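You operate a simulated robot arm through the tools that you are given. There is no shell and no other tool.

The job below is to be done with a simulated robot arm. You get a single attempt, and the scene is never put back.

JOB
Scoop a ration into the green pan from the bucket that the white board names, and cover it.
Fine: one full scoop; put the blue scoop back empty; seat the green cover; spill none. Set down upright: blue scoop.

It is judged by the outcome, as a careful person would: the job done as asked, and still so three seconds after it is handed in. It fails if anything else is knocked over, pushed out of place, dropped, spilled or broken. Lids that push on must go on centred and level and be pressed home; caps that screw on are set level and turned clockwise until they are tight.

ROBOT AND FRAMES
A 7-joint arm with a three-finger gripper, fixed in place. Base frame: the origin is on the floor under the middle of its stand, x ahead of it, y to its left, z up; the work surface is at about z = 0.72. Readings come in m, rad, newtons and seconds.
It reaches about 1.342 m from its shoulder. Its first joint turns from -2.897 to 2.897 rad. Payload 2.69 kg.
The tool frame sits at the grasp point between the pads (the TCP): z along the fingers, y along the line on which they close. The tips reach 0.03 m beyond it. The gripper opens to 0.128 m; its body begins 0.117 m behind the TCP.
Orientation is that of the tool frame in the base frame, as a unit quaternion [x, y, z, w]. With the fingers straight down and closing along the base's y, the tool's x points along the base's -x, its y along +y and its z along -z.

CONTROLS
- The arm moves only by the tool nudge_tool. Its argument "plan" is a list of rows, each a list of 7 numbers: the turn, a rotation vector about the tool's x, y, z in rad, then the shift along the tool's x, y, z in m, then the gripper command, from -1 (fully open) to 1 (shut), values between in proportion. In form: [[ax, ay, az, tx, ty, tz, hand], ...]. A call has 1 to 20 rows; each row is the pose to reach, as a shift and turn from the pose commanded when the call began, along the tool's axes at that moment. Each row takes 0.2 s and may step no farther than 0.05 m and 0.15 rad from the row before; otherwise, or with a gripper value out of range, the whole call is refused. A pose out of reach is approached as far as the arm can. The call stops where the force on the tool passes 70 N (or 10 N more than at its start, if that is more) or the arm is blocked; 0.2 s more then pass. Each finger travels about 0.127 m/s and halts on what it meets, pressing with about 39 N; the grip force reading is that of the motor and also rises with nothing between the fingers. The clock runs only during rows and for 0.2 s after the last one: add rows that repeat a pose to give the fingers time. The reply holds the time, the measured pose of the TCP, the force on the tool along the base axes, the opening and the grip force, in the units named above and with some noise, with the torque about the TCP (base axes, N m) and any sound that the robot's microphone picked up.
- Cameras (640 x 400 px; columns grow to the right, rows downward): "scene" is fixed at [0.052, 0.649, 1.3126]; the picture's right is [-0.63, -0.78, 0.00], its down [-0.36, 0.29, -0.89] and it looks along [0.69, -0.56, -0.47] (base axes); focal length 367 px, centre (320, 200). "wrist" rides on the gripper at [0.058, 0.054, -0.131] in the tool frame; the picture's right is [-0.68, 0.74, 0.00], its down [-0.62, -0.57, -0.55] and it looks along [-0.40, -0.37, 0.84] (tool axes); focal length 234 px, centre (320, 200). There is no depth. A picture from a camera that has moved, and an enlarged one, comes with that camera's place and axes in the base frame and with its lens.
- snapshot(camera): a new picture of that camera. No time passes.
- raise_lower(by): moves the trunk up (or, below 0, down) by that many m; the arm rides with it, the base frame stays. It gives what a move gives, with no picture.
- inspect(camera, box): a new picture of the part [left, top, right, bottom] of that camera's present view, enlarged. No time passes.
- hand_in(): hands the job in; it is judged then, once.

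Nothing tells you positions but the pictures and the camera data. Unless the task says otherwise, let go and move clear before handing in.

The tools are called after "Emit:" by a JSON object that holds its "method" and its "body". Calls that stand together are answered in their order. nudge_tool: Moves the arm, as the interface text tells. Its arguments: {"type":"object","properties":{"plan":{"type":"array","items":{"type":"array","items":{"type":"number"}}}},"required":["plan"]} The other tools are called the same way: raise_lower (by) moves the trunk up or down; snapshot (camera) takes a picture; inspect (camera, box) takes an enlarged picture of a part of a camera's view; hand_in () hands the job in.

At the start:

```text
time_s: 0.0
position: [0.6679, 0.4508, 1.0405]
ee_rot: [0.0, 1.0, 0.0, 0.0]
force: [0.1, 0.7, -0.3]
torque: [-0.01, -0.01, 0.02]
width: 0.128
grasp_force: 0.0
trunk travel left (down, up): [-0.15, 0.2]
```

scene: 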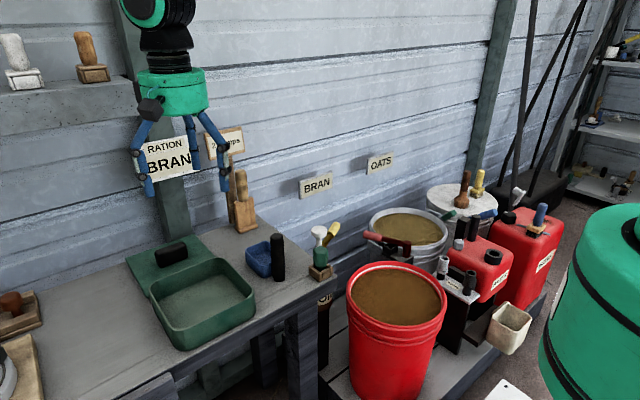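
wrist: 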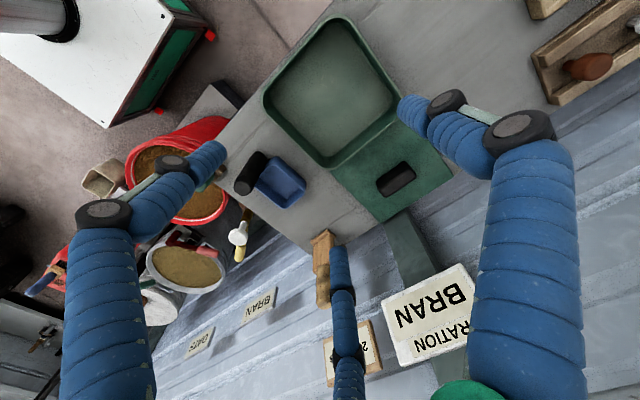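

I see the green pan with its cover lying behind it on the bench, a blue scoop beside it, and two feed buckets beyond the bench's end. The white board seems to read "RATION BRAN", so I'll look closer at the board, labels and objects before moving.

Emit:
{"method": "inspect", "body": {"camera": "scene", "box": [120, 100, 280, 200]}}

Emit:
{"method": "inspect", "body": {"camera": "scene", "box": [120, 200, 320, 360]}}

Emit:
{"method": "inspect", "body": {"camera": "scene", "box": [290, 140, 530, 290]}}

Emit:
{"method": "inspect", "body": {"camera": "wrist", "box": [220, 0, 480, 240]}}

Emit:
{"method": "inspect", "body": {"camera": "wrist", "box": [60, 100, 300, 400]}}

```text
4.00 times, centred on (200, 150) of scene
camera zoom: at [0.052, 0.649, 1.3126], right [-0.63, -0.78, 0.0], down [-0.36, 0.29, -0.89], along [0.69, -0.56, -0.47], focal length 1469 px, centre (800, 400)
```

zoom: 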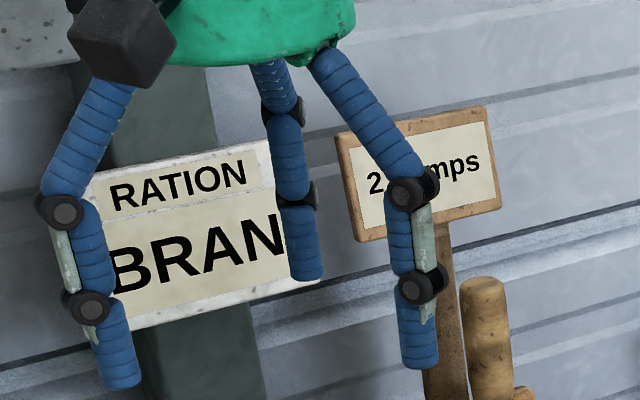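

```text
2.50 times, centred on (220, 280) of scene
camera zoom: at [0.052, 0.649, 1.3126], right [-0.63, -0.78, 0.0], down [-0.36, 0.29, -0.89], along [0.69, -0.56, -0.47], focal length 918 px, centre (570, 0)
```

zoom: 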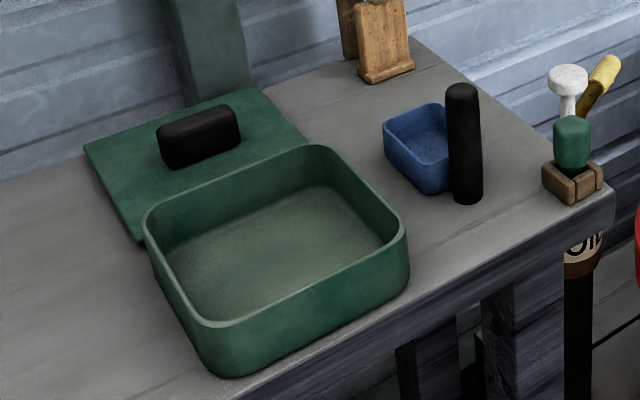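

```text
2.67 times, centred on (410, 215) of scene
camera zoom: at [0.052, 0.649, 1.3126], right [-0.63, -0.78, 0.0], down [-0.36, 0.29, -0.89], along [0.69, -0.56, -0.47], focal length 979 px, centre (80, 160)
```

zoom: 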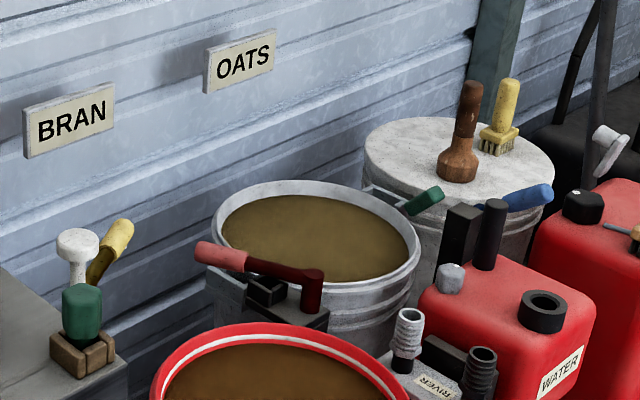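

```text
1.67 times, centred on (350, 120) of wrist
camera zoom: at [0.6085, 0.5042, 1.1724], right [0.68, 0.74, 0.0], down [0.62, -0.57, 0.55], along [0.4, -0.37, -0.84], focal length 390 px, centre (270, 333)
```

zoom: 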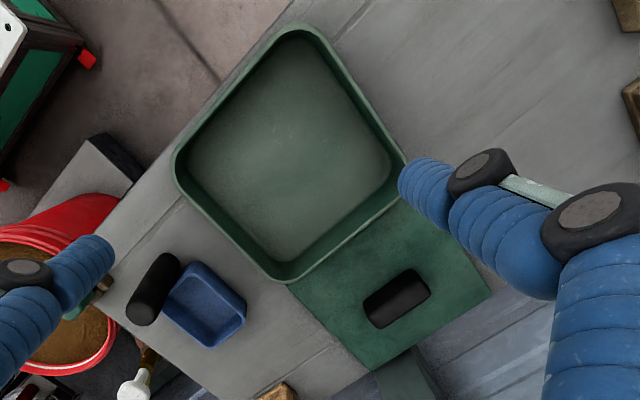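

```text
1.33 times, centred on (180, 250) of wrist
camera zoom: at [0.6085, 0.5042, 1.1724], right [0.68, 0.74, 0.0], down [0.62, -0.57, 0.55], along [0.4, -0.37, -0.84], focal length 312 px, centre (507, 133)
```

zoom: 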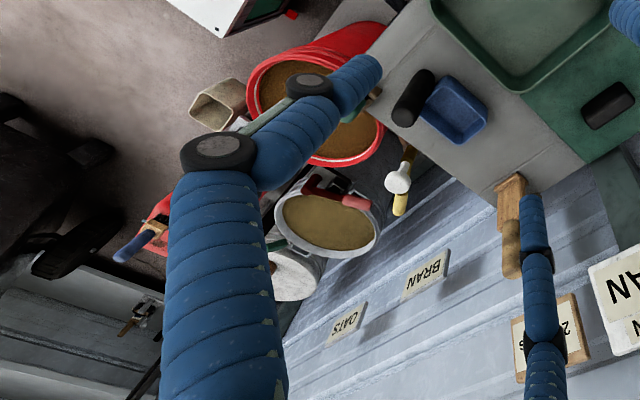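

The white board reads "RATION: BRAN", and the wall plates BRAN and OATS look to be above the red and galvanised buckets respectively. My first position estimates from the two cameras don't agree for the bench objects, so I'll zoom in more carefully before moving.

Emit:
{"method": "inspect", "body": {"camera": "wrist", "box": [200, 100, 360, 200]}}

Emit:
{"method": "inspect", "body": {"camera": "wrist", "box": [250, 0, 410, 100]}}

Emit:
{"method": "inspect", "body": {"camera": "scene", "box": [230, 220, 390, 320]}}

Emit:
{"method": "inspect", "body": {"camera": "scene", "box": [320, 240, 480, 340]}}

Emit:
{"method": "inspect", "body": {"camera": "wrist", "box": [320, 220, 480, 320]}}

```text
4.00 times, centred on (280, 150) of wrist
camera zoom: at [0.6085, 0.5042, 1.1724], right [0.68, 0.74, 0.0], down [0.62, -0.57, 0.55], along [0.4, -0.37, -0.84], focal length 937 px, centre (480, 400)
```

zoom: 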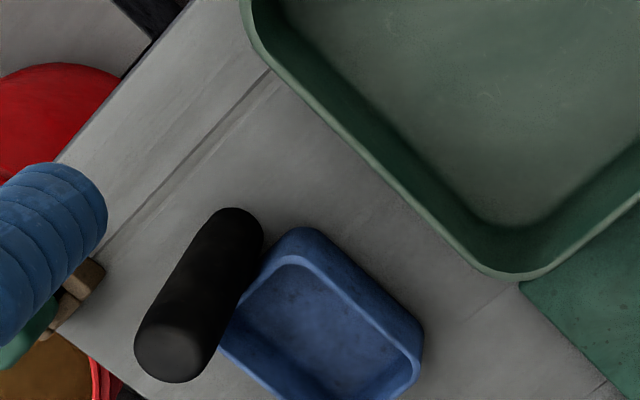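

```text
4.00 times, centred on (330, 50) of wrist
camera zoom: at [0.6085, 0.5042, 1.1724], right [0.68, 0.74, 0.0], down [0.62, -0.57, 0.55], along [0.4, -0.37, -0.84], focal length 937 px, centre (280, 800)
```

zoom: 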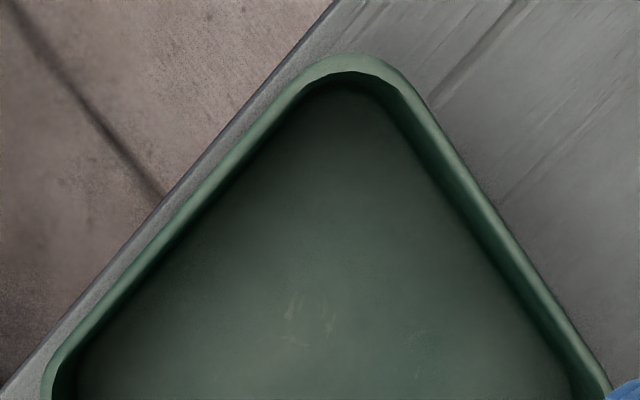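

```text
4.00 times, centred on (310, 270) of scene
camera zoom: at [0.052, 0.649, 1.3126], right [-0.63, -0.78, 0.0], down [-0.36, 0.29, -0.89], along [0.69, -0.56, -0.47], focal length 1469 px, centre (360, -80)
```

zoom: 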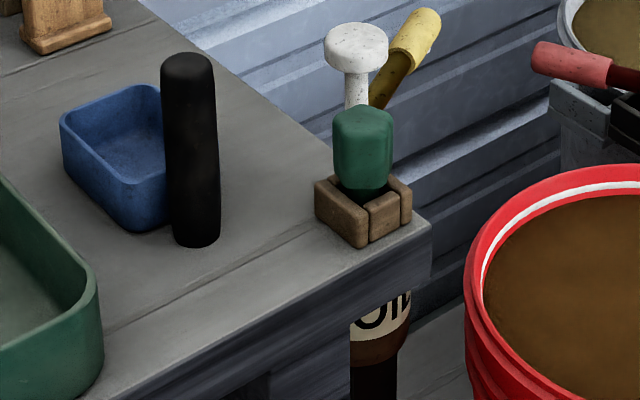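

```text
4.00 times, centred on (400, 290) of scene
camera zoom: at [0.052, 0.649, 1.3126], right [-0.63, -0.78, 0.0], down [-0.36, 0.29, -0.89], along [0.69, -0.56, -0.47], focal length 1469 px, centre (0, -160)
```

zoom: 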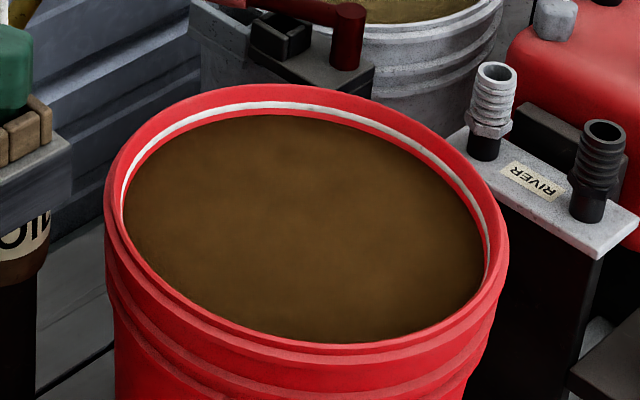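

```text
4.00 times, centred on (400, 270) of wrist
camera zoom: at [0.6085, 0.5042, 1.1724], right [0.68, 0.74, 0.0], down [0.62, -0.57, 0.55], along [0.4, -0.37, -0.84], focal length 937 px, centre (0, -80)
```

zoom: 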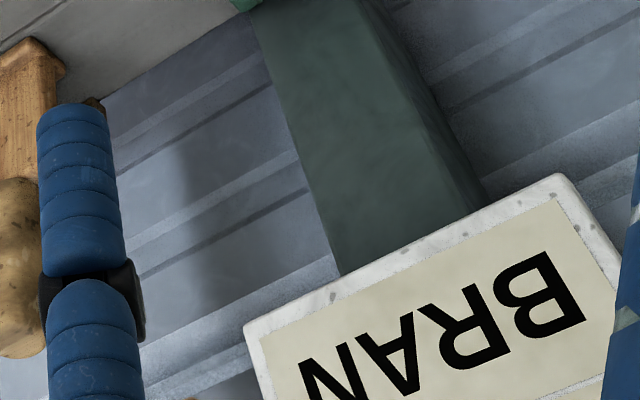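

The red bucket's rim centre comes out near (0.56, -0.05, 0.54), below the BRAN plate, and the galvanised one is below OATS, so red is the bran. The scoop's black handle stands upright near (0.666, 0.279) with its top at z≈0.84, and its bowl points away from me, so I'll move above it and try turning the hand about 180°.

Emit:
{"method": "nudge_tool", "body": {"plan": [[0, 0, 0.15, 0, -0.03, 0, -1], [0, 0, 0.3, 0, -0.06, 0, -1], [0, 0, 0.45, 0, -0.09, 0, -1], [0, 0, 0.6, 0, -0.12, 0, -1], [0, 0, 0.75, 0, -0.15, 0, -1], [0, 0, 0.9, 0.002, -0.172, 0, -1], [0, 0, 1.05, 0.002, -0.172, 0, -1], [0, 0, 1.2, 0.002, -0.172, 0, -1], [0, 0, 1.35, 0.002, -0.172, 0, -1], [0, 0, 1.5, 0.002, -0.172, 0, -1], [0, 0, 1.57, 0.002, -0.172, 0, -1]]}}

Emit:
{"method": "snapshot", "body": {"camera": "wrist"}}

Emit:
{"method": "snapshot", "body": {"camera": "scene"}}

```text
time_s: 2.4
position: [0.6659, 0.2785, 1.0402]
ee_rot: [0.708, 0.706, 0.001, 0.0]
force: [0.3, 0.4, 0.2]
torque: [0.04, 0.0, -0.01]
width: 0.1281
grasp_force: 0.1
trunk travel left (down, up): [-0.15, 0.2]
```

```text
taken
camera wrist: at [0.7188, 0.3368, 1.1725], right [0.74, -0.68, 0.0], down [-0.57, -0.61, 0.55], along [-0.37, -0.4, -0.84], focal length 234 px, centre (320, 200)
```

wrist: 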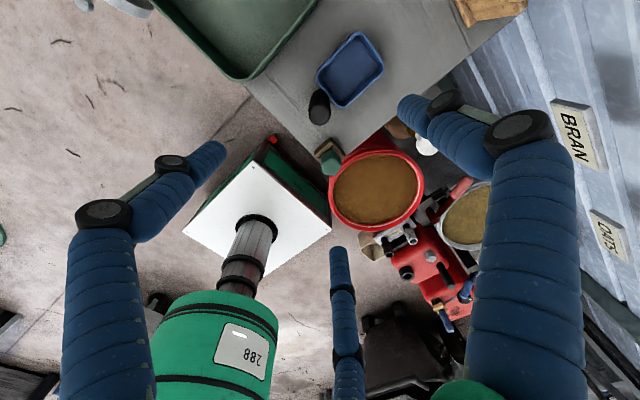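

```text
taken
```

scene: 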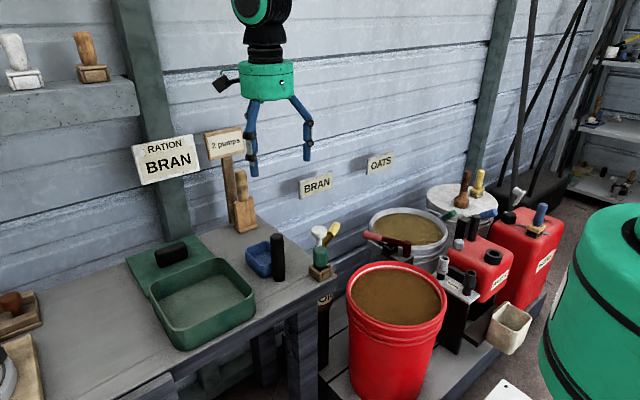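

The turn to 90° was reached cleanly, and the board reads "RATION BRAN" (the wooden sign "2 pumps" is unrelated). I'll continue the turn to 180° and check that it's reachable.

Emit:
{"method": "nudge_tool", "body": {"plan": [[0, 0, 0.15, 0, 0, 0, -1], [0, 0, 0.3, 0, 0, 0, -1], [0, 0, 0.45, 0, 0, 0, -1], [0, 0, 0.6, 0, 0, 0, -1], [0, 0, 0.75, 0, 0, 0, -1], [0, 0, 0.9, 0, 0, 0, -1], [0, 0, 1.05, 0, 0, 0, -1], [0, 0, 1.2, 0, 0, 0, -1], [0, 0, 1.35, 0, 0, 0, -1], [0, 0, 1.5, 0, 0, 0, -1], [0, 0, 1.5716, 0, 0, 0, -1]]}}

Emit:
{"method": "snapshot", "body": {"camera": "wrist"}}

```text
time_s: 4.8
position: [0.6694, 0.261, 1.0362]
ee_rot: [0.973, 0.23, -0.003, -0.019]
force: [-0.6, -0.5, -0.5]
torque: [-0.05, -0.01, 0.04]
width: 0.1282
grasp_force: 0.1
out of reach, approached as far as the arm can: row 8, 9, 10, 11
trunk travel left (down, up): [-0.15, 0.2]
```

```text
taken
camera wrist: at [0.7466, 0.2347, 1.1656], right [-0.28, -0.96, -0.03], down [-0.8, 0.21, 0.57], along [-0.54, 0.18, -0.82], focal length 234 px, centre (320, 200)
```

wrist: 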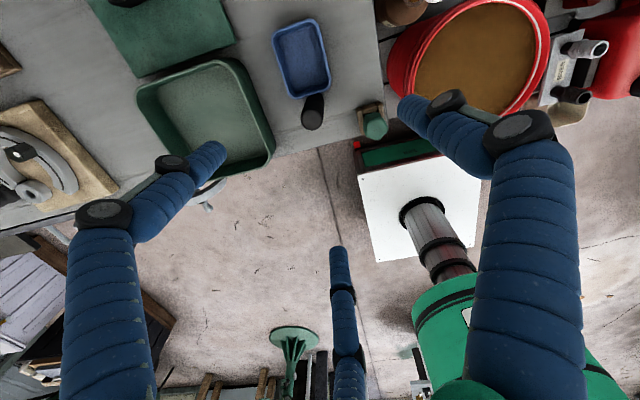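

Beyond about +153° the wrist joint runs out. Instead I'll grasp with the hand at +90° and work at -90°, so I'm unwinding now and will test the dig and pour poses in free air before touching anything.

Emit:
{"method": "nudge_tool", "body": {"plan": [[0, 0, -0.15, 0, 0, 0, -1], [0, 0, -0.3, 0, 0, 0, -1], [0, 0, -0.45, 0, 0, 0, -1], [0, 0, -0.6, 0, 0, 0, -1], [0, 0, -0.75, 0, 0, 0, -1], [0, 0, -0.9, 0, 0, 0, -1], [0, 0, -1.05, 0, 0, 0, -1], [0, 0, -1.2, 0, 0, 0, -1], [0, 0, -1.35, 0, 0, 0, -1], [0, 0, -1.5, 0, 0, 0, -1], [0, 0, -1.65, 0, 0, 0, -1], [0, 0, -1.8, 0, 0, 0, -1], [0, 0, -1.95, 0, 0, 0, -1], [0, 0, -2.1, 0, 0, 0, -1], [0, 0, -2.25, 0, 0, 0, -1], [0, 0, -2.4, 0, 0, 0, -1], [0, 0, -2.55, 0, 0, 0, -1], [0, 0, -2.7, 0, 0, 0, -1], [0, 0, -2.85, 0, 0, 0, -1], [0, 0, -3.0, 0, 0, 0, -1]]}}

```text
time_s: 9.0
position: [0.6687, 0.2612, 1.0381]
ee_rot: [-0.162, 0.987, 0.018, -0.003]
force: [1.1, 0.2, -0.2]
torque: [-0.01, 0.01, 0.01]
width: 0.1279
grasp_force: 0.1
trunk travel left (down, up): [-0.15, 0.2]
```

The hand is at about -19° yaw with a slight leftover tilt, so I'll level it and bring it to exactly -90°.

Emit:
{"method": "nudge_tool", "body": {"plan": [[0.0035, 0.0025, -0.138, 0, 0, 0, -1], [0.007, 0.005, -0.277, 0, 0, 0, -1], [0.0105, 0.0075, -0.415, 0, 0, 0, -1], [0.014, 0.01, -0.5535, 0, 0, 0, -1], [0.0176, 0.0126, -0.692, 0, 0, 0, -1], [0.021, 0.015, -0.83, 0, 0, 0, -1], [0.0246, 0.0176, -0.9686, 0, 0, 0, -1], [0.028, 0.02, -1.107, 0, 0, 0, -1], [0.0316, 0.0226, -1.2454, 0, 0, 0, -1], [0.0316, 0.0226, -1.2454, 0, 0, 0, -1]]}}

Emit:
{"method": "snapshot", "body": {"camera": "wrist"}}

```text
time_s: 11.2
position: [0.6698, 0.2607, 1.0373]
ee_rot: [-0.707, 0.708, 0.0, -0.001]
force: [-0.7, 0.7, -1.2]
torque: [0.01, -0.03, 0.0]
width: 0.128
grasp_force: 0.1
trunk travel left (down, up): [-0.15, 0.2]
```

```text
taken
camera wrist: at [0.6149, 0.2025, 1.1678], right [-0.74, 0.68, 0.0], down [0.57, 0.62, 0.55], along [0.37, 0.4, -0.84], focal length 234 px, centre (320, 200)
```

wrist: 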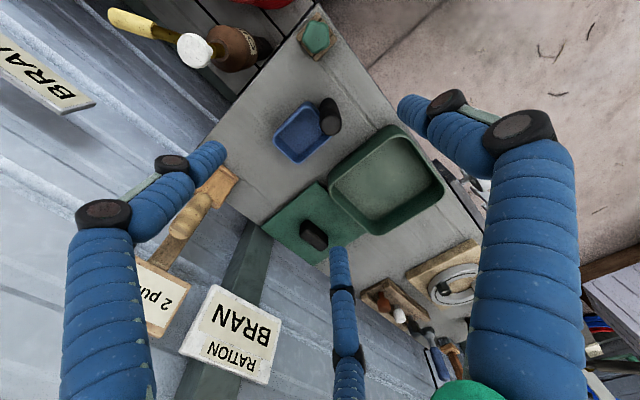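

The hand is level at -90°. Now a free-air test of the digging pose above the red bucket, pitching about the tool's x axis.

Emit:
{"method": "nudge_tool", "body": {"plan": [[0, 0, 0, 0.039, 0.0138, 0, -1], [0, 0, 0, 0.078, 0.0275, 0, -1], [0, 0, 0, 0.117, 0.041, 0, -1], [0, 0, 0, 0.156, 0.055, 0, -1], [0, 0, 0, 0.195, 0.069, 0, -1], [0, 0, 0, 0.234, 0.083, 0, -1], [0, 0, 0, 0.273, 0.096, 0, -1], [0, 0, 0, 0.311, 0.11, 0, -1], [0.14, 0, 0, 0.311, 0.11, 0.04, -1], [0.28, 0, 0, 0.311, 0.11, 0.08, -1], [0.42, 0, 0, 0.311, 0.11, 0.12, -1], [0.56, 0, 0, 0.311, 0.11, 0.16, -1], [0.7, 0, 0, 0.311, 0.11, 0.187, -1], [0.84, 0, 0, 0.311, 0.11, 0.187, -1], [0.95, 0, 0, 0.311, 0.11, 0.187, -1]]}}

Emit:
{"method": "snapshot", "body": {"camera": "scene"}}

Emit:
{"method": "snapshot", "body": {"camera": "wrist"}}

```text
time_s: 14.4
position: [0.5656, -0.0456, 0.9027]
ee_rot: [-0.676, 0.68, -0.202, 0.199]
force: [0.5, 0.9, 0.1]
torque: [0.02, 0.03, 0.02]
width: 0.1282
grasp_force: 0.0
out of reach, approached as far as the arm can: row 12, 13, 14, 15
trunk travel left (down, up): [-0.15, 0.2]
```

```text
taken
```

scene: 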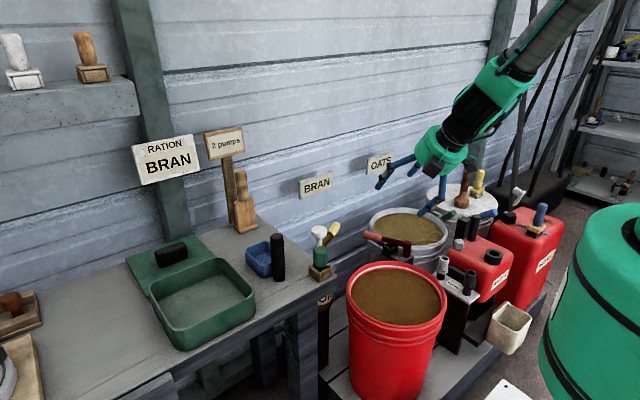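

```text
taken
camera wrist: at [0.4481, -0.1039, 0.9835], right [-0.61, 0.68, -0.4], down [0.18, 0.62, 0.77], along [0.77, 0.4, -0.5], focal length 234 px, centre (320, 200)
```

wrist: 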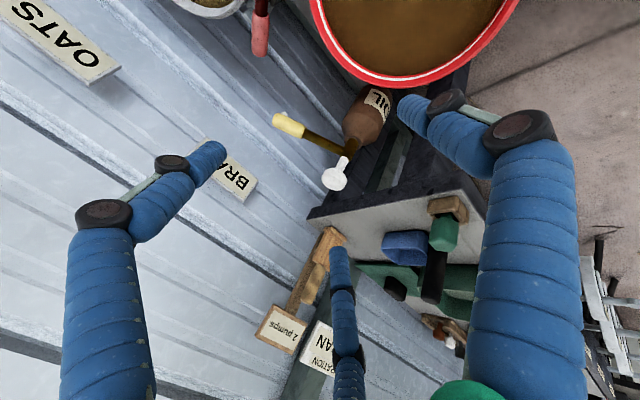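

At the bucket the hand can lean about 33° toward me, which is enough for a slicing dig. I'll level it, go over the pan, and test how far it can pitch there for pouring.

Emit:
{"method": "nudge_tool", "body": {"plan": [[-0.144, 0, 0, 0, -0.021, -0.0325, -1], [-0.288, 0, 0, 0, -0.042, -0.065, -1], [-0.432, 0, 0, 0, -0.0637, -0.0981, -1], [-0.576, 0, 0, -0.04, -0.0675, -0.0956, -1], [-0.576, 0, 0, -0.083, -0.0712, -0.0932, -1], [-0.576, 0, 0, -0.126, -0.075, -0.0907, -1], [-0.576, 0, 0, -0.169, -0.0788, -0.0883, -1], [-0.576, 0, 0, -0.212, -0.0826, -0.0858, -1], [-0.576, 0, 0, -0.255, -0.0863, -0.0834, -1], [-0.576, 0, 0, -0.298, -0.09, -0.081, -1], [-0.576, 0, 0, -0.341, -0.0939, -0.0785, -1], [-0.576, 0, 0, -0.384, -0.0977, -0.076, -1], [-0.576, 0, 0, -0.427, -0.1015, -0.0736, -1], [-0.576, 0, 0, -0.47, -0.1052, -0.0711, -1], [-0.576, 0, 0, -0.514, -0.109, -0.0687, -1]]}}

```text
time_s: 17.6
position: [0.6226, 0.4676, 1.0174]
ee_rot: [-0.705, 0.709, 0.0, 0.0]
force: [0.2, 0.1, -0.8]
torque: [0.04, -0.01, 0.0]
width: 0.128
grasp_force: 0.0
trunk travel left (down, up): [-0.15, 0.2]
```

Emit:
{"method": "nudge_tool", "body": {"plan": [[0.15, 0, 0, 0, 0, 0, -1], [0.3, 0, 0, 0, 0, 0, -1], [0.45, 0, 0, 0, 0, 0, -1], [0.6, 0, 0, 0, 0, 0, -1], [0.75, 0, 0, 0, 0, 0, -1], [0.9, 0, 0, 0, 0, 0, -1], [1.05, 0, 0, 0, 0, 0, -1], [1.2, 0, 0, 0, 0, 0, -1], [1.35, 0, 0, 0, 0, 0, -1], [1.5, 0, 0, 0, 0, 0, -1], [1.65, 0, 0, 0, 0, 0, -1], [1.8, 0, 0, 0, 0, 0, -1], [1.95, 0, 0, 0, 0, 0, -1]]}}

Emit:
{"method": "snapshot", "body": {"camera": "scene"}}

```text
time_s: 20.4
position: [0.622, 0.4678, 1.0198]
ee_rot: [0.396, -0.397, 0.586, -0.585]
force: [0.1, -0.8, 0.3]
torque: [-0.03, 0.09, 0.0]
width: 0.1279
grasp_force: 0.1
trunk travel left (down, up): [-0.15, 0.2]
```

```text
taken
```

scene: 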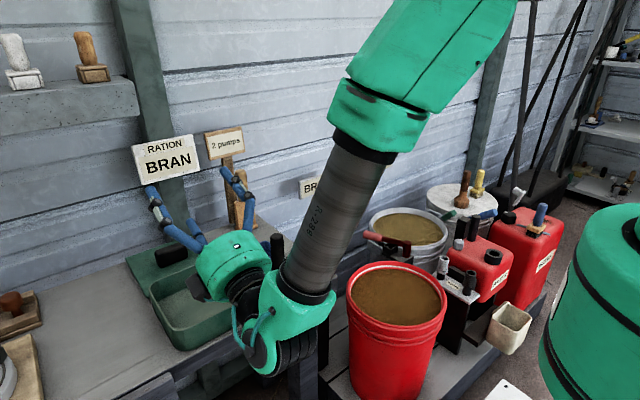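

The hand can pitch 112° over the pan. I'll check that the same tilt holds at the lower pouring height.

Emit:
{"method": "nudge_tool", "body": {"plan": [[0, 0, 0, 0, 0.034, -0.0136, -0.5], [0, 0, 0, 0, 0.068, -0.0272, -0.5], [0, 0, 0, 0, 0.102, -0.0407, -0.5], [0, 0, 0, 0, 0.102, -0.0407, -0.5]]}}

Emit:
{"method": "snapshot", "body": {"camera": "scene"}}

Emit:
{"method": "snapshot", "body": {"camera": "wrist"}}

```text
time_s: 21.4
position: [0.6227, 0.4688, 0.9074]
ee_rot: [0.396, -0.398, 0.586, -0.584]
force: [-0.3, 0.7, -0.3]
torque: [-0.02, -0.03, -0.02]
width: 0.0962
grasp_force: 0.2
trunk travel left (down, up): [-0.15, 0.2]
```

```text
taken
```

scene: 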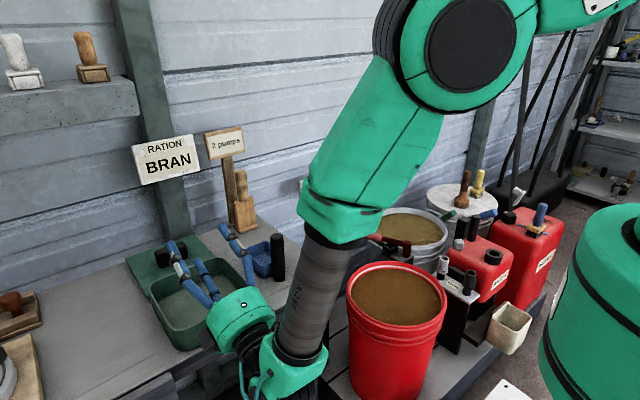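

```text
taken
camera wrist: at [0.5195, 0.4106, 0.8092], right [0.28, 0.67, -0.69], down [-0.72, 0.62, 0.32], along [0.64, 0.4, 0.65], focal length 234 px, centre (320, 200)
```

wrist: 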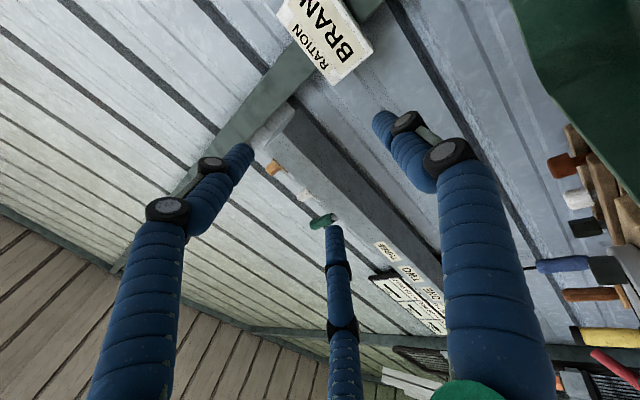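

Pouring height is reachable too. Now I'll level out, rise, and go turn the hand to +90° above the scoop handle.

Emit:
{"method": "nudge_tool", "body": {"plan": [[-0.15, 0, 0, 0, -0.04, 0.016, -0.5], [-0.3, 0, 0, 0, -0.08, 0.032, -0.5], [-0.45, 0, 0, 0, -0.121, 0.048, -0.5], [-0.6, 0, 0, 0, -0.121, 0.048, -0.5], [-0.75, 0, 0, 0, -0.121, 0.048, -0.5], [-0.9, 0, 0, 0, -0.121, 0.048, -0.5], [-1.05, 0, 0, 0, -0.121, 0.048, -0.5], [-1.2, 0, 0, 0, -0.121, 0.048, -0.5], [-1.35, 0, 0, 0, -0.121, 0.048, -0.5], [-1.5, 0, 0, 0, -0.121, 0.048, -0.5], [-1.65, 0, 0, 0, -0.121, 0.048, -0.5], [-1.8, 0, 0, 0, -0.121, 0.048, -0.5], [-1.95, 0, 0, 0, -0.121, 0.048, -0.5], [-1.95, 0, 0, 0, -0.121, 0.048, -0.5]]}}

```text
time_s: 24.4
position: [0.6223, 0.4692, 1.0379]
ee_rot: [-0.706, 0.708, 0.0, -0.002]
force: [1.4, -0.3, -0.5]
torque: [0.01, 0.03, -0.02]
width: 0.096
grasp_force: 0.1
trunk travel left (down, up): [-0.15, 0.2]
```

Emit:
{"method": "nudge_tool", "body": {"plan": [[0, 0, 0.15, 0.03, -0.007, 0, -0.25], [0, 0, 0.3, 0.06, -0.014, 0, -0.25], [0, 0, 0.45, 0.09, -0.021, 0, -0.25], [0, 0, 0.6, 0.12, -0.028, 0, -0.25], [0, 0, 0.75, 0.15, -0.035, 0, -0.25], [0, 0, 0.9, 0.188, -0.045, 0, -0.25], [0, 0, 1.05, 0.188, -0.045, 0, -0.25], [0, 0, 1.2, 0.188, -0.045, 0, -0.25], [0, 0, 1.35, 0.188, -0.045, 0, -0.25], [0, 0, 1.5, 0.188, -0.045, 0, -0.25], [0, 0, 1.65, 0.188, -0.045, 0, -0.25], [0, 0, 1.8, 0.188, -0.045, 0, -0.25], [0, 0, 1.95, 0.188, -0.045, 0, -0.25], [0, 0, 2.1, 0.188, -0.045, 0, -0.25], [0, 0, 2.25, 0.188, -0.045, 0, -0.25], [0, 0, 2.4, 0.188, -0.045, 0, -0.25], [0, 0, 2.55, 0.188, -0.045, 0, -0.25], [0, 0, 2.7, 0.188, -0.045, 0, -0.25], [0, 0, 2.85, 0.188, -0.045, 0, -0.25], [0, 0, 3.0, 0.188, -0.045, 0, -0.25]]}}

Emit:
{"method": "nudge_tool", "body": {"plan": [[0, 0, 0.1416, 0, 0, 0.03, -0.25], [0, 0, 0.1416, 0, 0, 0.06, -0.25], [0, 0, 0.1416, 0, 0, 0.06, -0.25]]}}

Emit:
{"method": "snapshot", "body": {"camera": "wrist"}}

Emit:
{"method": "inspect", "body": {"camera": "wrist", "box": [240, 40, 400, 140]}}

Emit:
{"method": "snapshot", "body": {"camera": "scene"}}

```text
time_s: 28.6
position: [0.6655, 0.2793, 1.039]
ee_rot: [0.659, 0.753, -0.001, 0.0]
force: [0.0, 0.4, 0.6]
torque: [-0.03, 0.01, -0.04]
width: 0.0799
grasp_force: 0.1
trunk travel left (down, up): [-0.15, 0.2]
```

```text
time_s: 29.4
position: [0.6665, 0.2802, 0.9772]
ee_rot: [0.708, 0.706, -0.001, 0.0]
force: [0.8, -0.9, -0.1]
torque: [-0.04, 0.05, -0.01]
width: 0.0799
grasp_force: 0.0
trunk travel left (down, up): [-0.15, 0.2]
```

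```text
taken
camera wrist: at [0.7195, 0.3379, 1.1092], right [0.73, -0.68, 0.0], down [-0.57, -0.61, 0.55], along [-0.37, -0.4, -0.84], focal length 234 px, centre (320, 200)
```

wrist: 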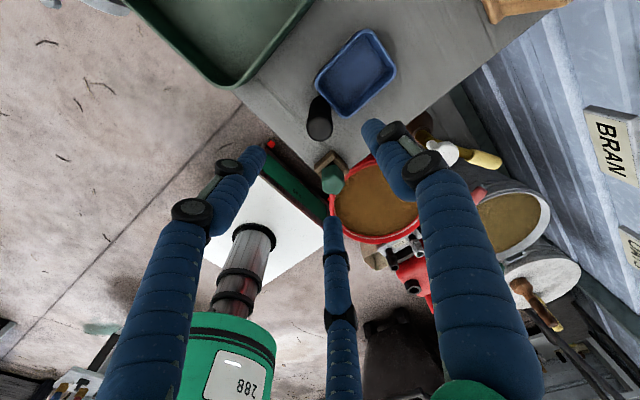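

```text
4.00 times, centred on (320, 90) of wrist
camera zoom: at [0.7195, 0.3379, 1.1092], right [0.73, -0.68, 0.0], down [-0.57, -0.61, 0.55], along [-0.37, -0.4, -0.84], focal length 937 px, centre (320, 640)
```

zoom: 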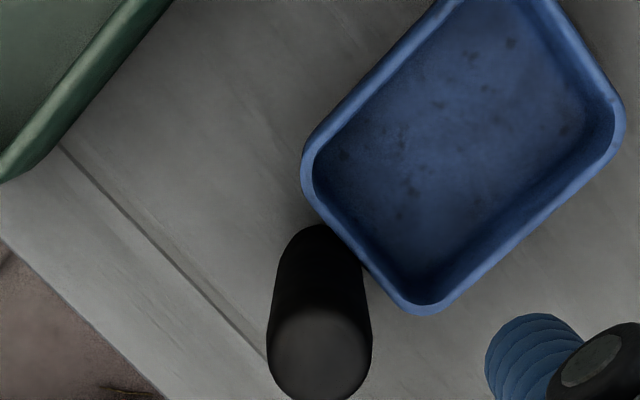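

```text
taken
```

scene: 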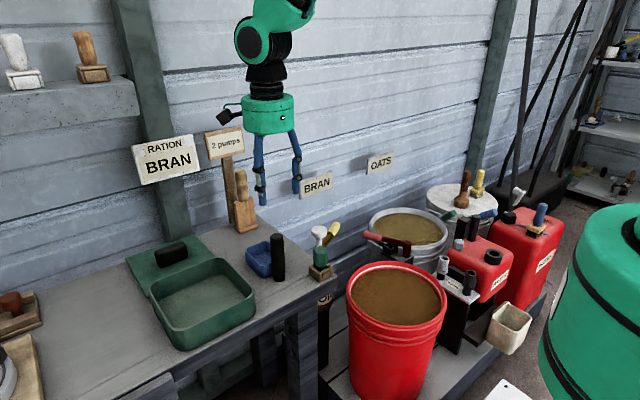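

The handle's top centre comes out at (0.667, 0.280), directly under the hand, and the bowl is aligned with +x. I'll descend part way with the fingers half open and check the clearance.

Emit:
{"method": "nudge_tool", "body": {"plan": [[0, 0, 0, 0, 0, 0.04, -0.25], [0, 0, 0, 0, 0, 0.08, -0.25], [0, 0, 0, 0, 0, 0.11, -0.25], [0, 0, 0, 0, 0, 0.125, -0.25], [0, 0, 0, 0, 0, 0.125, -0.25]]}}

Emit:
{"method": "snapshot", "body": {"camera": "wrist"}}

Emit:
{"method": "inspect", "body": {"camera": "scene", "box": [200, 180, 360, 280]}}

```text
time_s: 30.6
position: [0.6655, 0.2786, 0.8531]
ee_rot: [0.709, 0.706, -0.001, 0.0]
force: [-0.3, 0.1, 0.2]
torque: [-0.01, -0.01, -0.03]
width: 0.0802
grasp_force: 0.0
trunk travel left (down, up): [-0.15, 0.2]
```

```text
taken
camera wrist: at [0.7185, 0.3372, 0.9846], right [0.73, -0.68, 0.0], down [-0.57, -0.61, 0.55], along [-0.37, -0.4, -0.84], focal length 234 px, centre (320, 200)
```

wrist: 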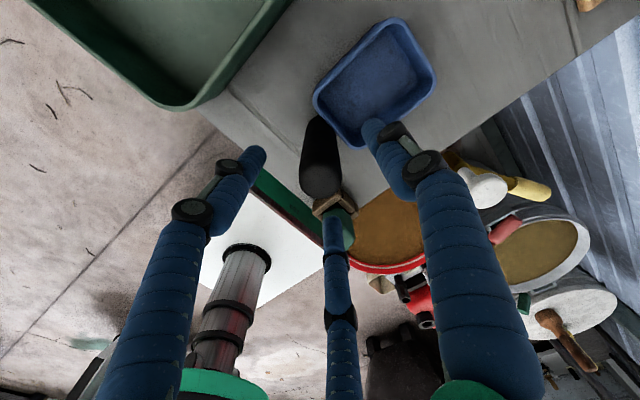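

```text
4.00 times, centred on (280, 230) of scene
camera zoom: at [0.052, 0.649, 1.3126], right [-0.63, -0.78, 0.0], down [-0.36, 0.29, -0.89], along [0.69, -0.56, -0.47], focal length 1469 px, centre (480, 80)
```

zoom: 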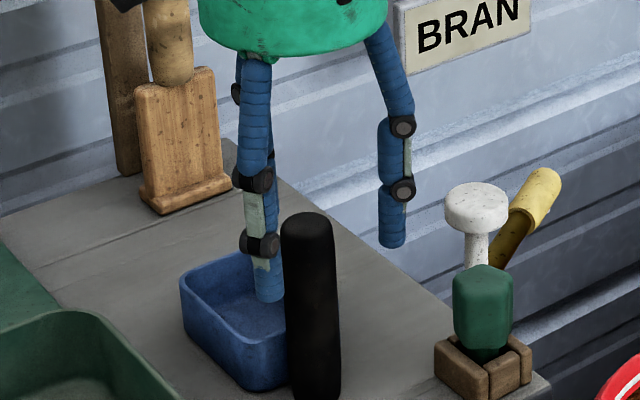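

The fingers bracket the handle evenly. I'll lower the last 5 cm, keeping the tips above the bowl's rim, and then close on the handle.

Emit:
{"method": "nudge_tool", "body": {"plan": [[0, 0, 0, 0, 0, 0.02, -0.25], [0, 0, 0, 0, 0, 0.04, -0.25], [0, 0, 0, 0, 0, 0.049, -0.25], [0, 0, 0, 0, 0, 0.049, -0.25]]}}

Emit:
{"method": "inspect", "body": {"camera": "scene", "box": [200, 200, 360, 300]}}

```text
time_s: 31.6
position: [0.665, 0.2798, 0.8055]
ee_rot: [0.709, 0.705, -0.001, 0.001]
force: [0.4, -0.3, 0.4]
torque: [0.0, -0.04, 0.0]
width: 0.0801
grasp_force: 0.0
trunk travel left (down, up): [-0.15, 0.2]
```

```text
4.00 times, centred on (280, 250) of scene
camera zoom: at [0.052, 0.649, 1.3126], right [-0.63, -0.78, 0.0], down [-0.36, 0.29, -0.89], along [0.69, -0.56, -0.47], focal length 1469 px, centre (480, 0)
```

zoom: 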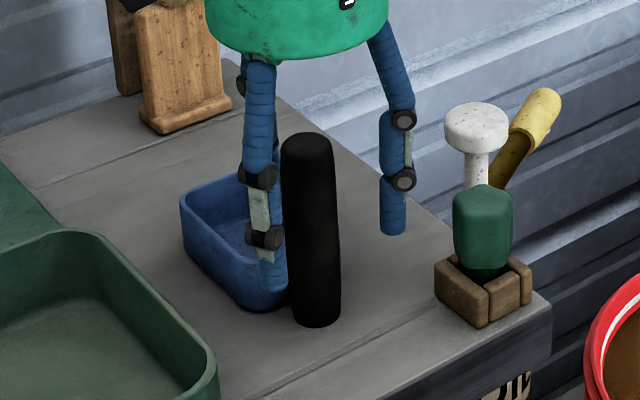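

Emit:
{"method": "nudge_tool", "body": {"plan": [[0, 0, 0, 0, 0, 0, 0.2], [0, 0, 0, 0, 0, 0, 0.45], [0, 0, 0, 0, 0, 0, 1], [0, 0, 0, 0, 0, 0, 1], [0, 0, 0, 0, 0, 0, 1]]}}

Emit:
{"method": "inspect", "body": {"camera": "scene", "box": [200, 200, 360, 300]}}

Emit:
{"method": "snapshot", "body": {"camera": "wrist"}}

```text
time_s: 32.8
position: [0.666, 0.2791, 0.8048]
ee_rot: [0.709, 0.705, -0.001, 0.0]
force: [0.9, 1.2, 0.2]
torque: [0.03, -0.04, 0.01]
width: 0.0305
grasp_force: 38.8
trunk travel left (down, up): [-0.15, 0.2]
```

```text
4.00 times, centred on (280, 250) of scene
camera zoom: at [0.052, 0.649, 1.3126], right [-0.63, -0.78, 0.0], down [-0.36, 0.29, -0.89], along [0.69, -0.56, -0.47], focal length 1469 px, centre (480, 0)
```

zoom: 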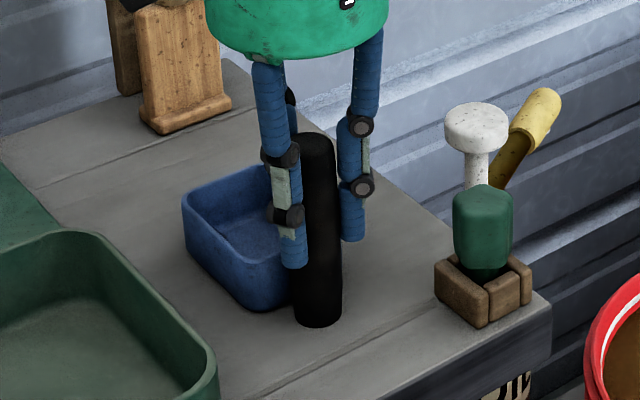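

```text
taken
camera wrist: at [0.7192, 0.3376, 0.9362], right [0.73, -0.68, 0.0], down [-0.57, -0.61, 0.55], along [-0.37, -0.4, -0.84], focal length 234 px, centre (320, 200)
```

wrist: 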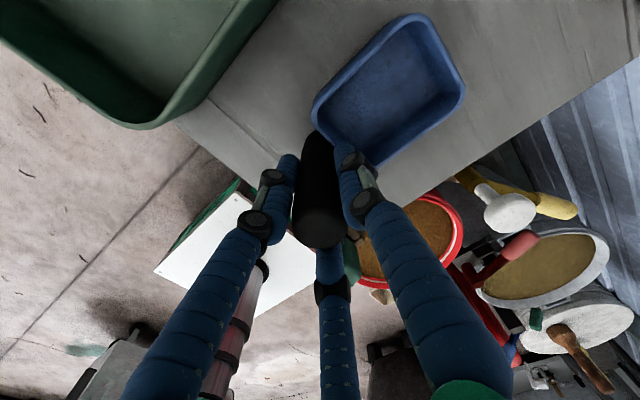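

The handle is gripped (width 0.0305 m). I'll lift straight up and then look to check the scoop comes along without slipping.

Emit:
{"method": "nudge_tool", "body": {"plan": [[0, 0, 0, 0, 0, -0.01, 1], [0, 0, 0, 0, 0, -0.03, 1], [0, 0, 0, 0, 0, -0.06, 1], [0, 0, 0, 0, 0, -0.1, 1], [0, 0, 0, 0, 0, -0.14, 1], [0, 0, 0, 0, 0, -0.18, 1], [0, 0, 0, 0, 0, -0.205, 1], [0, 0, 0, 0, 0, -0.205, 1]]}}

Emit:
{"method": "snapshot", "body": {"camera": "scene"}}

Emit:
{"method": "snapshot", "body": {"camera": "wrist"}}

```text
time_s: 34.6
position: [0.6655, 0.2798, 1.0097]
ee_rot: [0.71, 0.705, 0.0, 0.001]
force: [-0.6, -0.1, -1.7]
torque: [-0.01, 0.06, -0.02]
width: 0.0302
grasp_force: 39.6
trunk travel left (down, up): [-0.15, 0.2]
```

```text
taken
```

scene: 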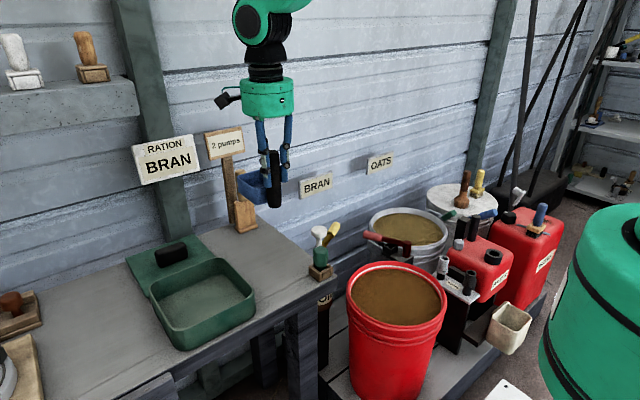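

```text
taken
camera wrist: at [0.7192, 0.3376, 1.1408], right [0.73, -0.68, 0.0], down [-0.57, -0.61, 0.55], along [-0.37, -0.4, -0.84], focal length 234 px, centre (320, 200)
```

wrist: 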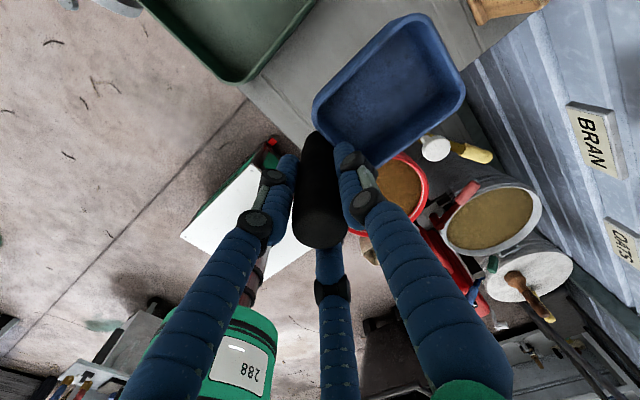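

The scoop is held firmly. Next I'll carry it over the red bucket while turning the hand to -90°, so the bowl faces me, and then take a close look at the bran.

Emit:
{"method": "nudge_tool", "body": {"plan": [[0, 0, -0.15, -0.02, -0.004, 0, 1], [0, 0, -0.3, -0.05, -0.008, 0, 1], [0, 0, -0.45, -0.08, -0.012, 0, 1], [0, 0, -0.6, -0.11, -0.016, 0, 1], [0, 0, -0.75, -0.14, -0.02, 0, 1], [0, 0, -0.9, -0.17, -0.024, 0, 1], [0, 0, -1.05, -0.2, -0.028, 0, 1], [0, 0, -1.2, -0.23, -0.032, 0, 1], [0, 0, -1.35, -0.26, -0.036, 0, 1], [0, 0, -1.5, -0.29, -0.04, 0, 1], [0, 0, -1.65, -0.31, -0.044, 0, 1], [0, 0, -1.8, -0.33, -0.046, 0, 1], [0, 0, -1.95, -0.33, -0.046, 0, 1], [0, 0, -2.1, -0.33, -0.046, 0, 1], [0, 0, -2.25, -0.33, -0.046, 0, 1], [0, 0, -2.4, -0.33, -0.046, 0, 1], [0, 0, -2.55, -0.33, -0.046, 0, 1], [0, 0, -2.7, -0.33, -0.046, 0, 1], [0, 0, -2.85, -0.33, -0.046, 0, 1], [0, 0, -3.0, -0.33, -0.046, 0, 1]]}}

Emit:
{"method": "nudge_tool", "body": {"plan": [[0, 0, -0.1416, 0, 0, 0, 1], [0, 0, -0.1416, 0, 0, 0, 1]]}}

Emit:
{"method": "snapshot", "body": {"camera": "wrist"}}

Emit:
{"method": "snapshot", "body": {"camera": "scene"}}

```text
time_s: 38.8
position: [0.6176, -0.0507, 1.0106]
ee_rot: [-0.654, 0.756, 0.0, 0.0]
force: [0.1, 0.3, -1.4]
torque: [-0.05, -0.04, 0.02]
width: 0.0306
grasp_force: 39.7
trunk travel left (down, up): [-0.15, 0.2]
```

```text
time_s: 39.4
position: [0.6183, -0.0492, 1.009]
ee_rot: [-0.706, 0.708, -0.001, -0.001]
force: [-0.4, -0.9, -2.5]
torque: [0.03, -0.07, 0.01]
width: 0.0305
grasp_force: 39.0
trunk travel left (down, up): [-0.15, 0.2]
```

```text
taken
camera wrist: at [0.5637, -0.1083, 1.1415], right [-0.73, 0.68, 0.0], down [0.57, 0.61, 0.55], along [0.37, 0.4, -0.84], focal length 234 px, centre (320, 200)
```

wrist: 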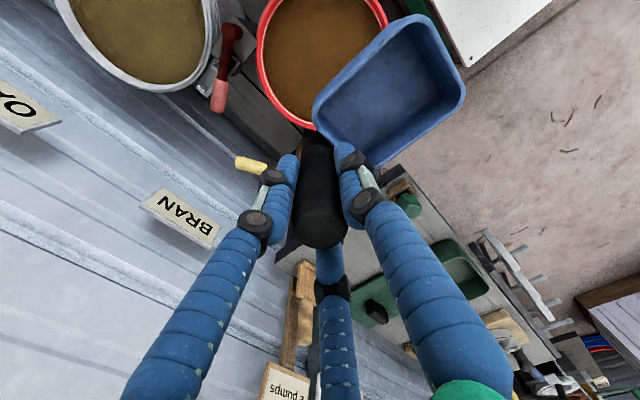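

```text
taken
```

scene: 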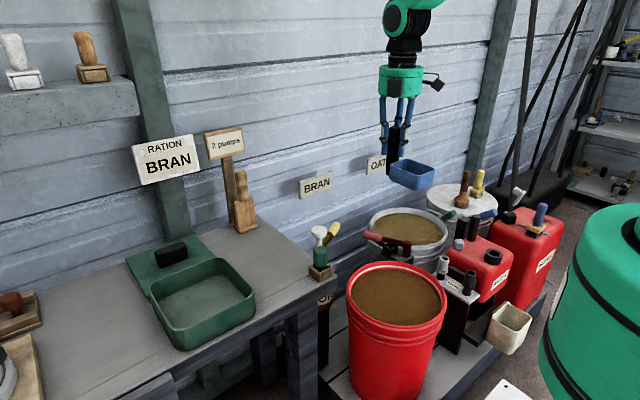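

Combining views, the red rim's centre is about (0.58, -0.083) at z≈0.52 with radius 0.15, and the bran is just below the rim. I'll lower the trunk to get more pitch range for digging.

Emit:
{"method": "raise_lower", "body": {"by": -0.15}}

Emit:
{"method": "snapshot", "body": {"camera": "wrist"}}

Emit:
{"method": "snapshot", "body": {"camera": "scene"}}

```text
time_s: 41.1
position: [0.6185, -0.0502, 0.8621]
ee_rot: [-0.706, 0.709, -0.001, -0.001]
force: [-0.3, 0.0, -3.0]
torque: [0.01, -0.06, -0.01]
width: 0.0307
grasp_force: 39.5
trunk travel left (down, up): [0.0, 0.35]
```

```text
taken
camera wrist: at [0.5636, -0.1082, 0.9918], right [-0.73, 0.68, 0.0], down [0.57, 0.61, 0.55], along [0.37, 0.4, -0.84], focal length 234 px, centre (320, 200)
```

wrist: 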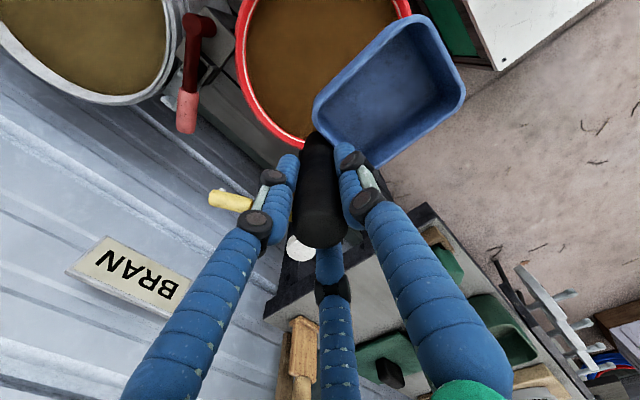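

```text
taken
```

scene: 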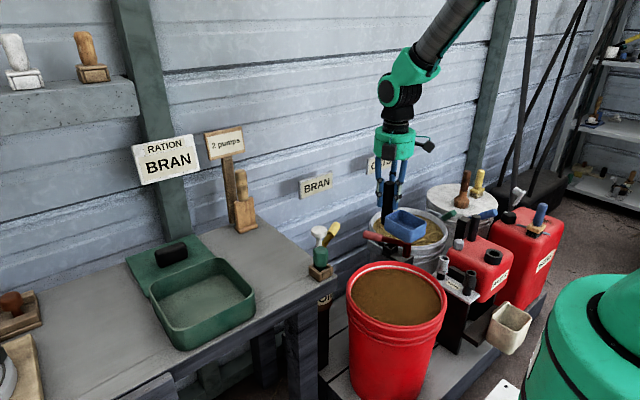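

I'll shift over the bucket's centre line and try the dig pitch in air, well above the rim.

Emit:
{"method": "nudge_tool", "body": {"plan": [[0, 0, 0, 0.017, -0.018, 0.0, 1], [0, 0, 0, 0.033, -0.037, 0.0, 1], [0.1, 0, 0, 0.033, -0.037, 0.03, 1], [0.2, 0, 0, 0.033, -0.037, 0.06, 1], [0.3, 0, 0, 0.033, -0.037, 0.09, 1], [0.4, 0, 0, 0.033, -0.037, 0.112, 1], [0.5, 0, 0, 0.033, -0.037, 0.112, 1], [0.6, 0, 0, 0.033, -0.037, 0.112, 1], [0.7, 0, 0, 0.033, -0.037, 0.112, 1]]}}

Emit:
{"method": "snapshot", "body": {"camera": "scene"}}

Emit:
{"method": "snapshot", "body": {"camera": "wrist"}}

```text
time_s: 43.1
position: [0.6589, -0.0823, 0.7579]
ee_rot: [-0.672, 0.677, -0.213, 0.212]
force: [0.3, 0.9, -3.2]
torque: [-0.02, -0.02, 0.02]
width: 0.0306
grasp_force: 39.0
out of reach, approached as far as the arm can: row 9
trunk travel left (down, up): [0.0, 0.35]
```

```text
taken
```

scene: 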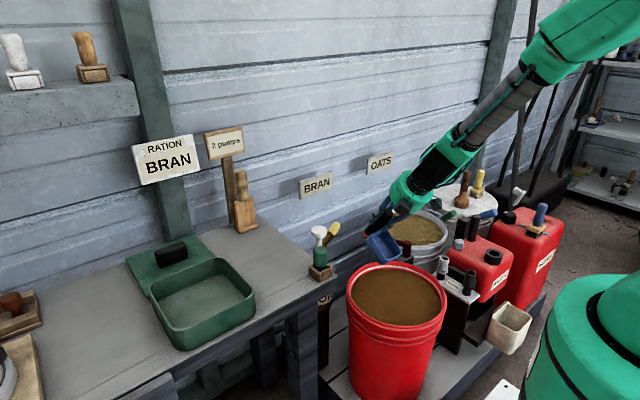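

```text
taken
camera wrist: at [0.5395, -0.1393, 0.8338], right [-0.6, 0.68, -0.42], down [0.15, 0.61, 0.77], along [0.79, 0.4, -0.47], focal length 234 px, centre (320, 200)
```

wrist: 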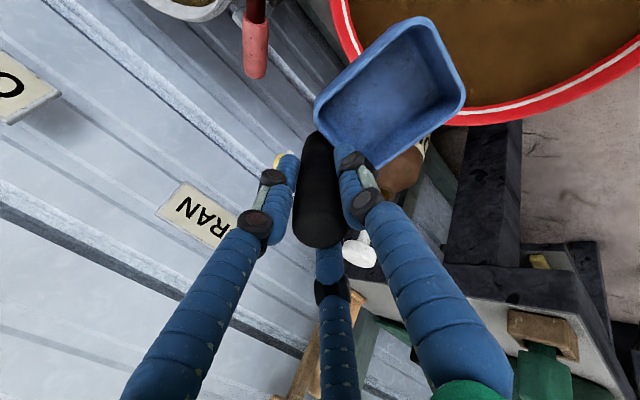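

Pitch of about 35° is available here. I'll go down closer to the bran (still above it) with a slightly smaller pitch to confirm that it holds at lower height.

Emit:
{"method": "nudge_tool", "body": {"plan": [[-0.04, 0, 0, 0, 0.0172, 0.0246, 1], [-0.08, 0, 0, 0, 0.0344, 0.0492, 1], [-0.11, 0, 0, 0, 0.0516, 0.0738, 1], [-0.11, 0, 0, 0, 0.0573, 0.082, 1], [-0.11, 0, 0, 0, 0.0573, 0.082, 1]]}}

Emit:
{"method": "inspect", "body": {"camera": "scene", "box": [320, 180, 520, 320]}}

Emit:
{"method": "snapshot", "body": {"camera": "wrist"}}

```text
time_s: 44.4
position: [0.6601, -0.0814, 0.6589]
ee_rot: [-0.684, 0.686, -0.175, 0.176]
force: [-0.1, 0.0, -1.5]
torque: [-0.01, 0.0, -0.01]
width: 0.0305
grasp_force: 39.3
trunk travel left (down, up): [0.0, 0.35]
```

```text
2.86 times, centred on (420, 250) of scene
camera zoom: at [0.052, 0.649, 1.3126], right [-0.63, -0.78, 0.0], down [-0.36, 0.29, -0.89], along [0.69, -0.56, -0.47], focal length 1049 px, centre (34, 57)
```

zoom: 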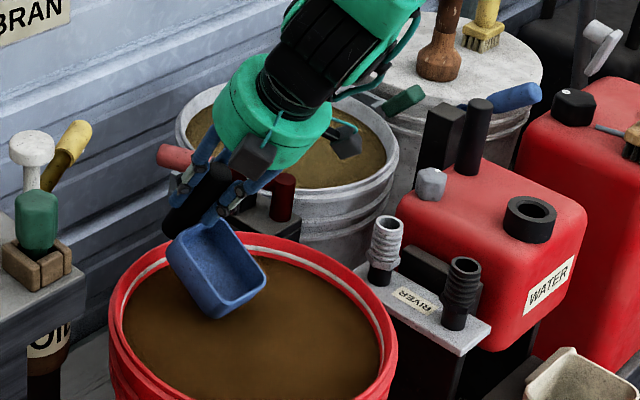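

```text
taken
camera wrist: at [0.549, -0.1397, 0.747], right [-0.64, 0.68, -0.35], down [0.23, 0.61, 0.75], along [0.73, 0.4, -0.55], focal length 234 px, centre (320, 200)
```

wrist: 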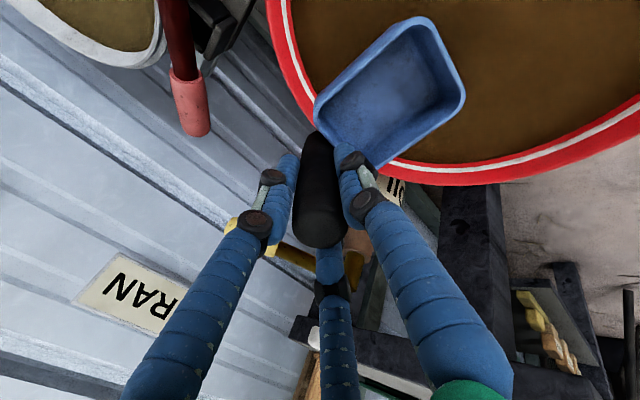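

Emit:
{"method": "inspect", "body": {"camera": "wrist", "box": [400, 60, 640, 210]}}

Emit:
{"method": "inspect", "body": {"camera": "wrist", "box": [230, 0, 390, 100]}}

Emit:
{"method": "inspect", "body": {"camera": "scene", "box": [330, 240, 470, 330]}}

```text
2.67 times, centred on (520, 135) of wrist
camera zoom: at [0.549, -0.1397, 0.747], right [-0.64, 0.68, -0.35], down [0.23, 0.61, 0.75], along [0.73, 0.4, -0.55], focal length 624 px, centre (-213, 373)
```

zoom: 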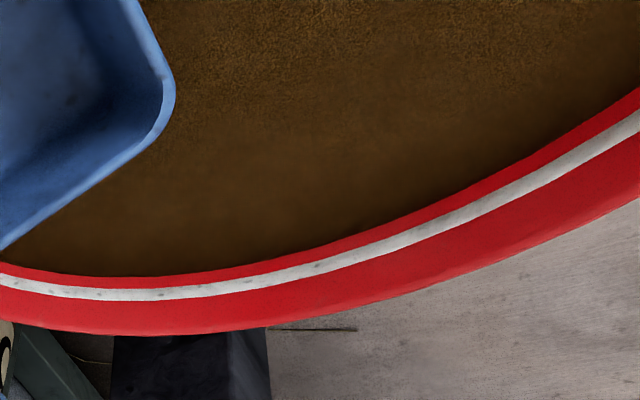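

```text
4.00 times, centred on (310, 50) of wrist
camera zoom: at [0.549, -0.1397, 0.747], right [-0.64, 0.68, -0.35], down [0.23, 0.61, 0.75], along [0.73, 0.4, -0.55], focal length 937 px, centre (360, 800)
```

zoom: 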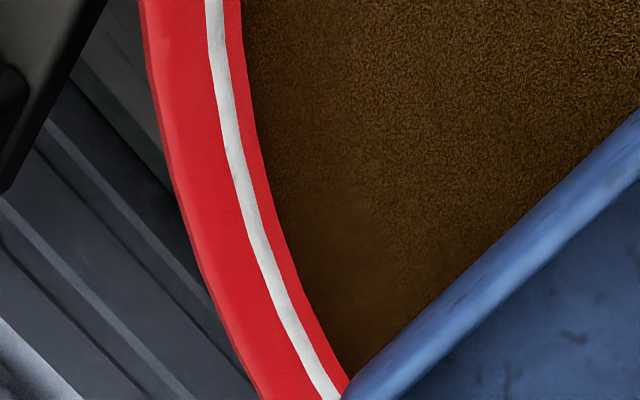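

```text
4.44 times, centred on (400, 285) of scene
camera zoom: at [0.052, 0.649, 1.3126], right [-0.63, -0.78, 0.0], down [-0.36, 0.29, -0.89], along [0.69, -0.56, -0.47], focal length 1632 px, centre (-36, -178)
```

zoom: 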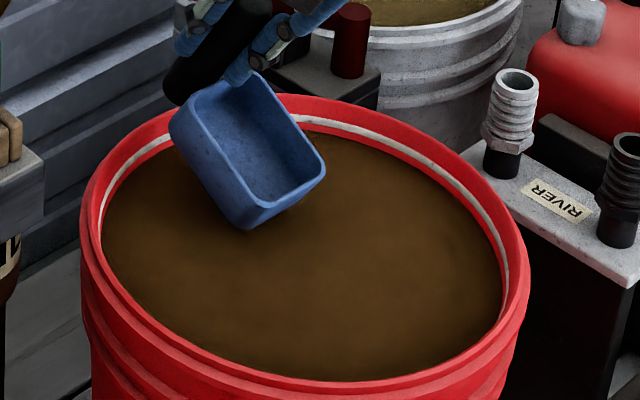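

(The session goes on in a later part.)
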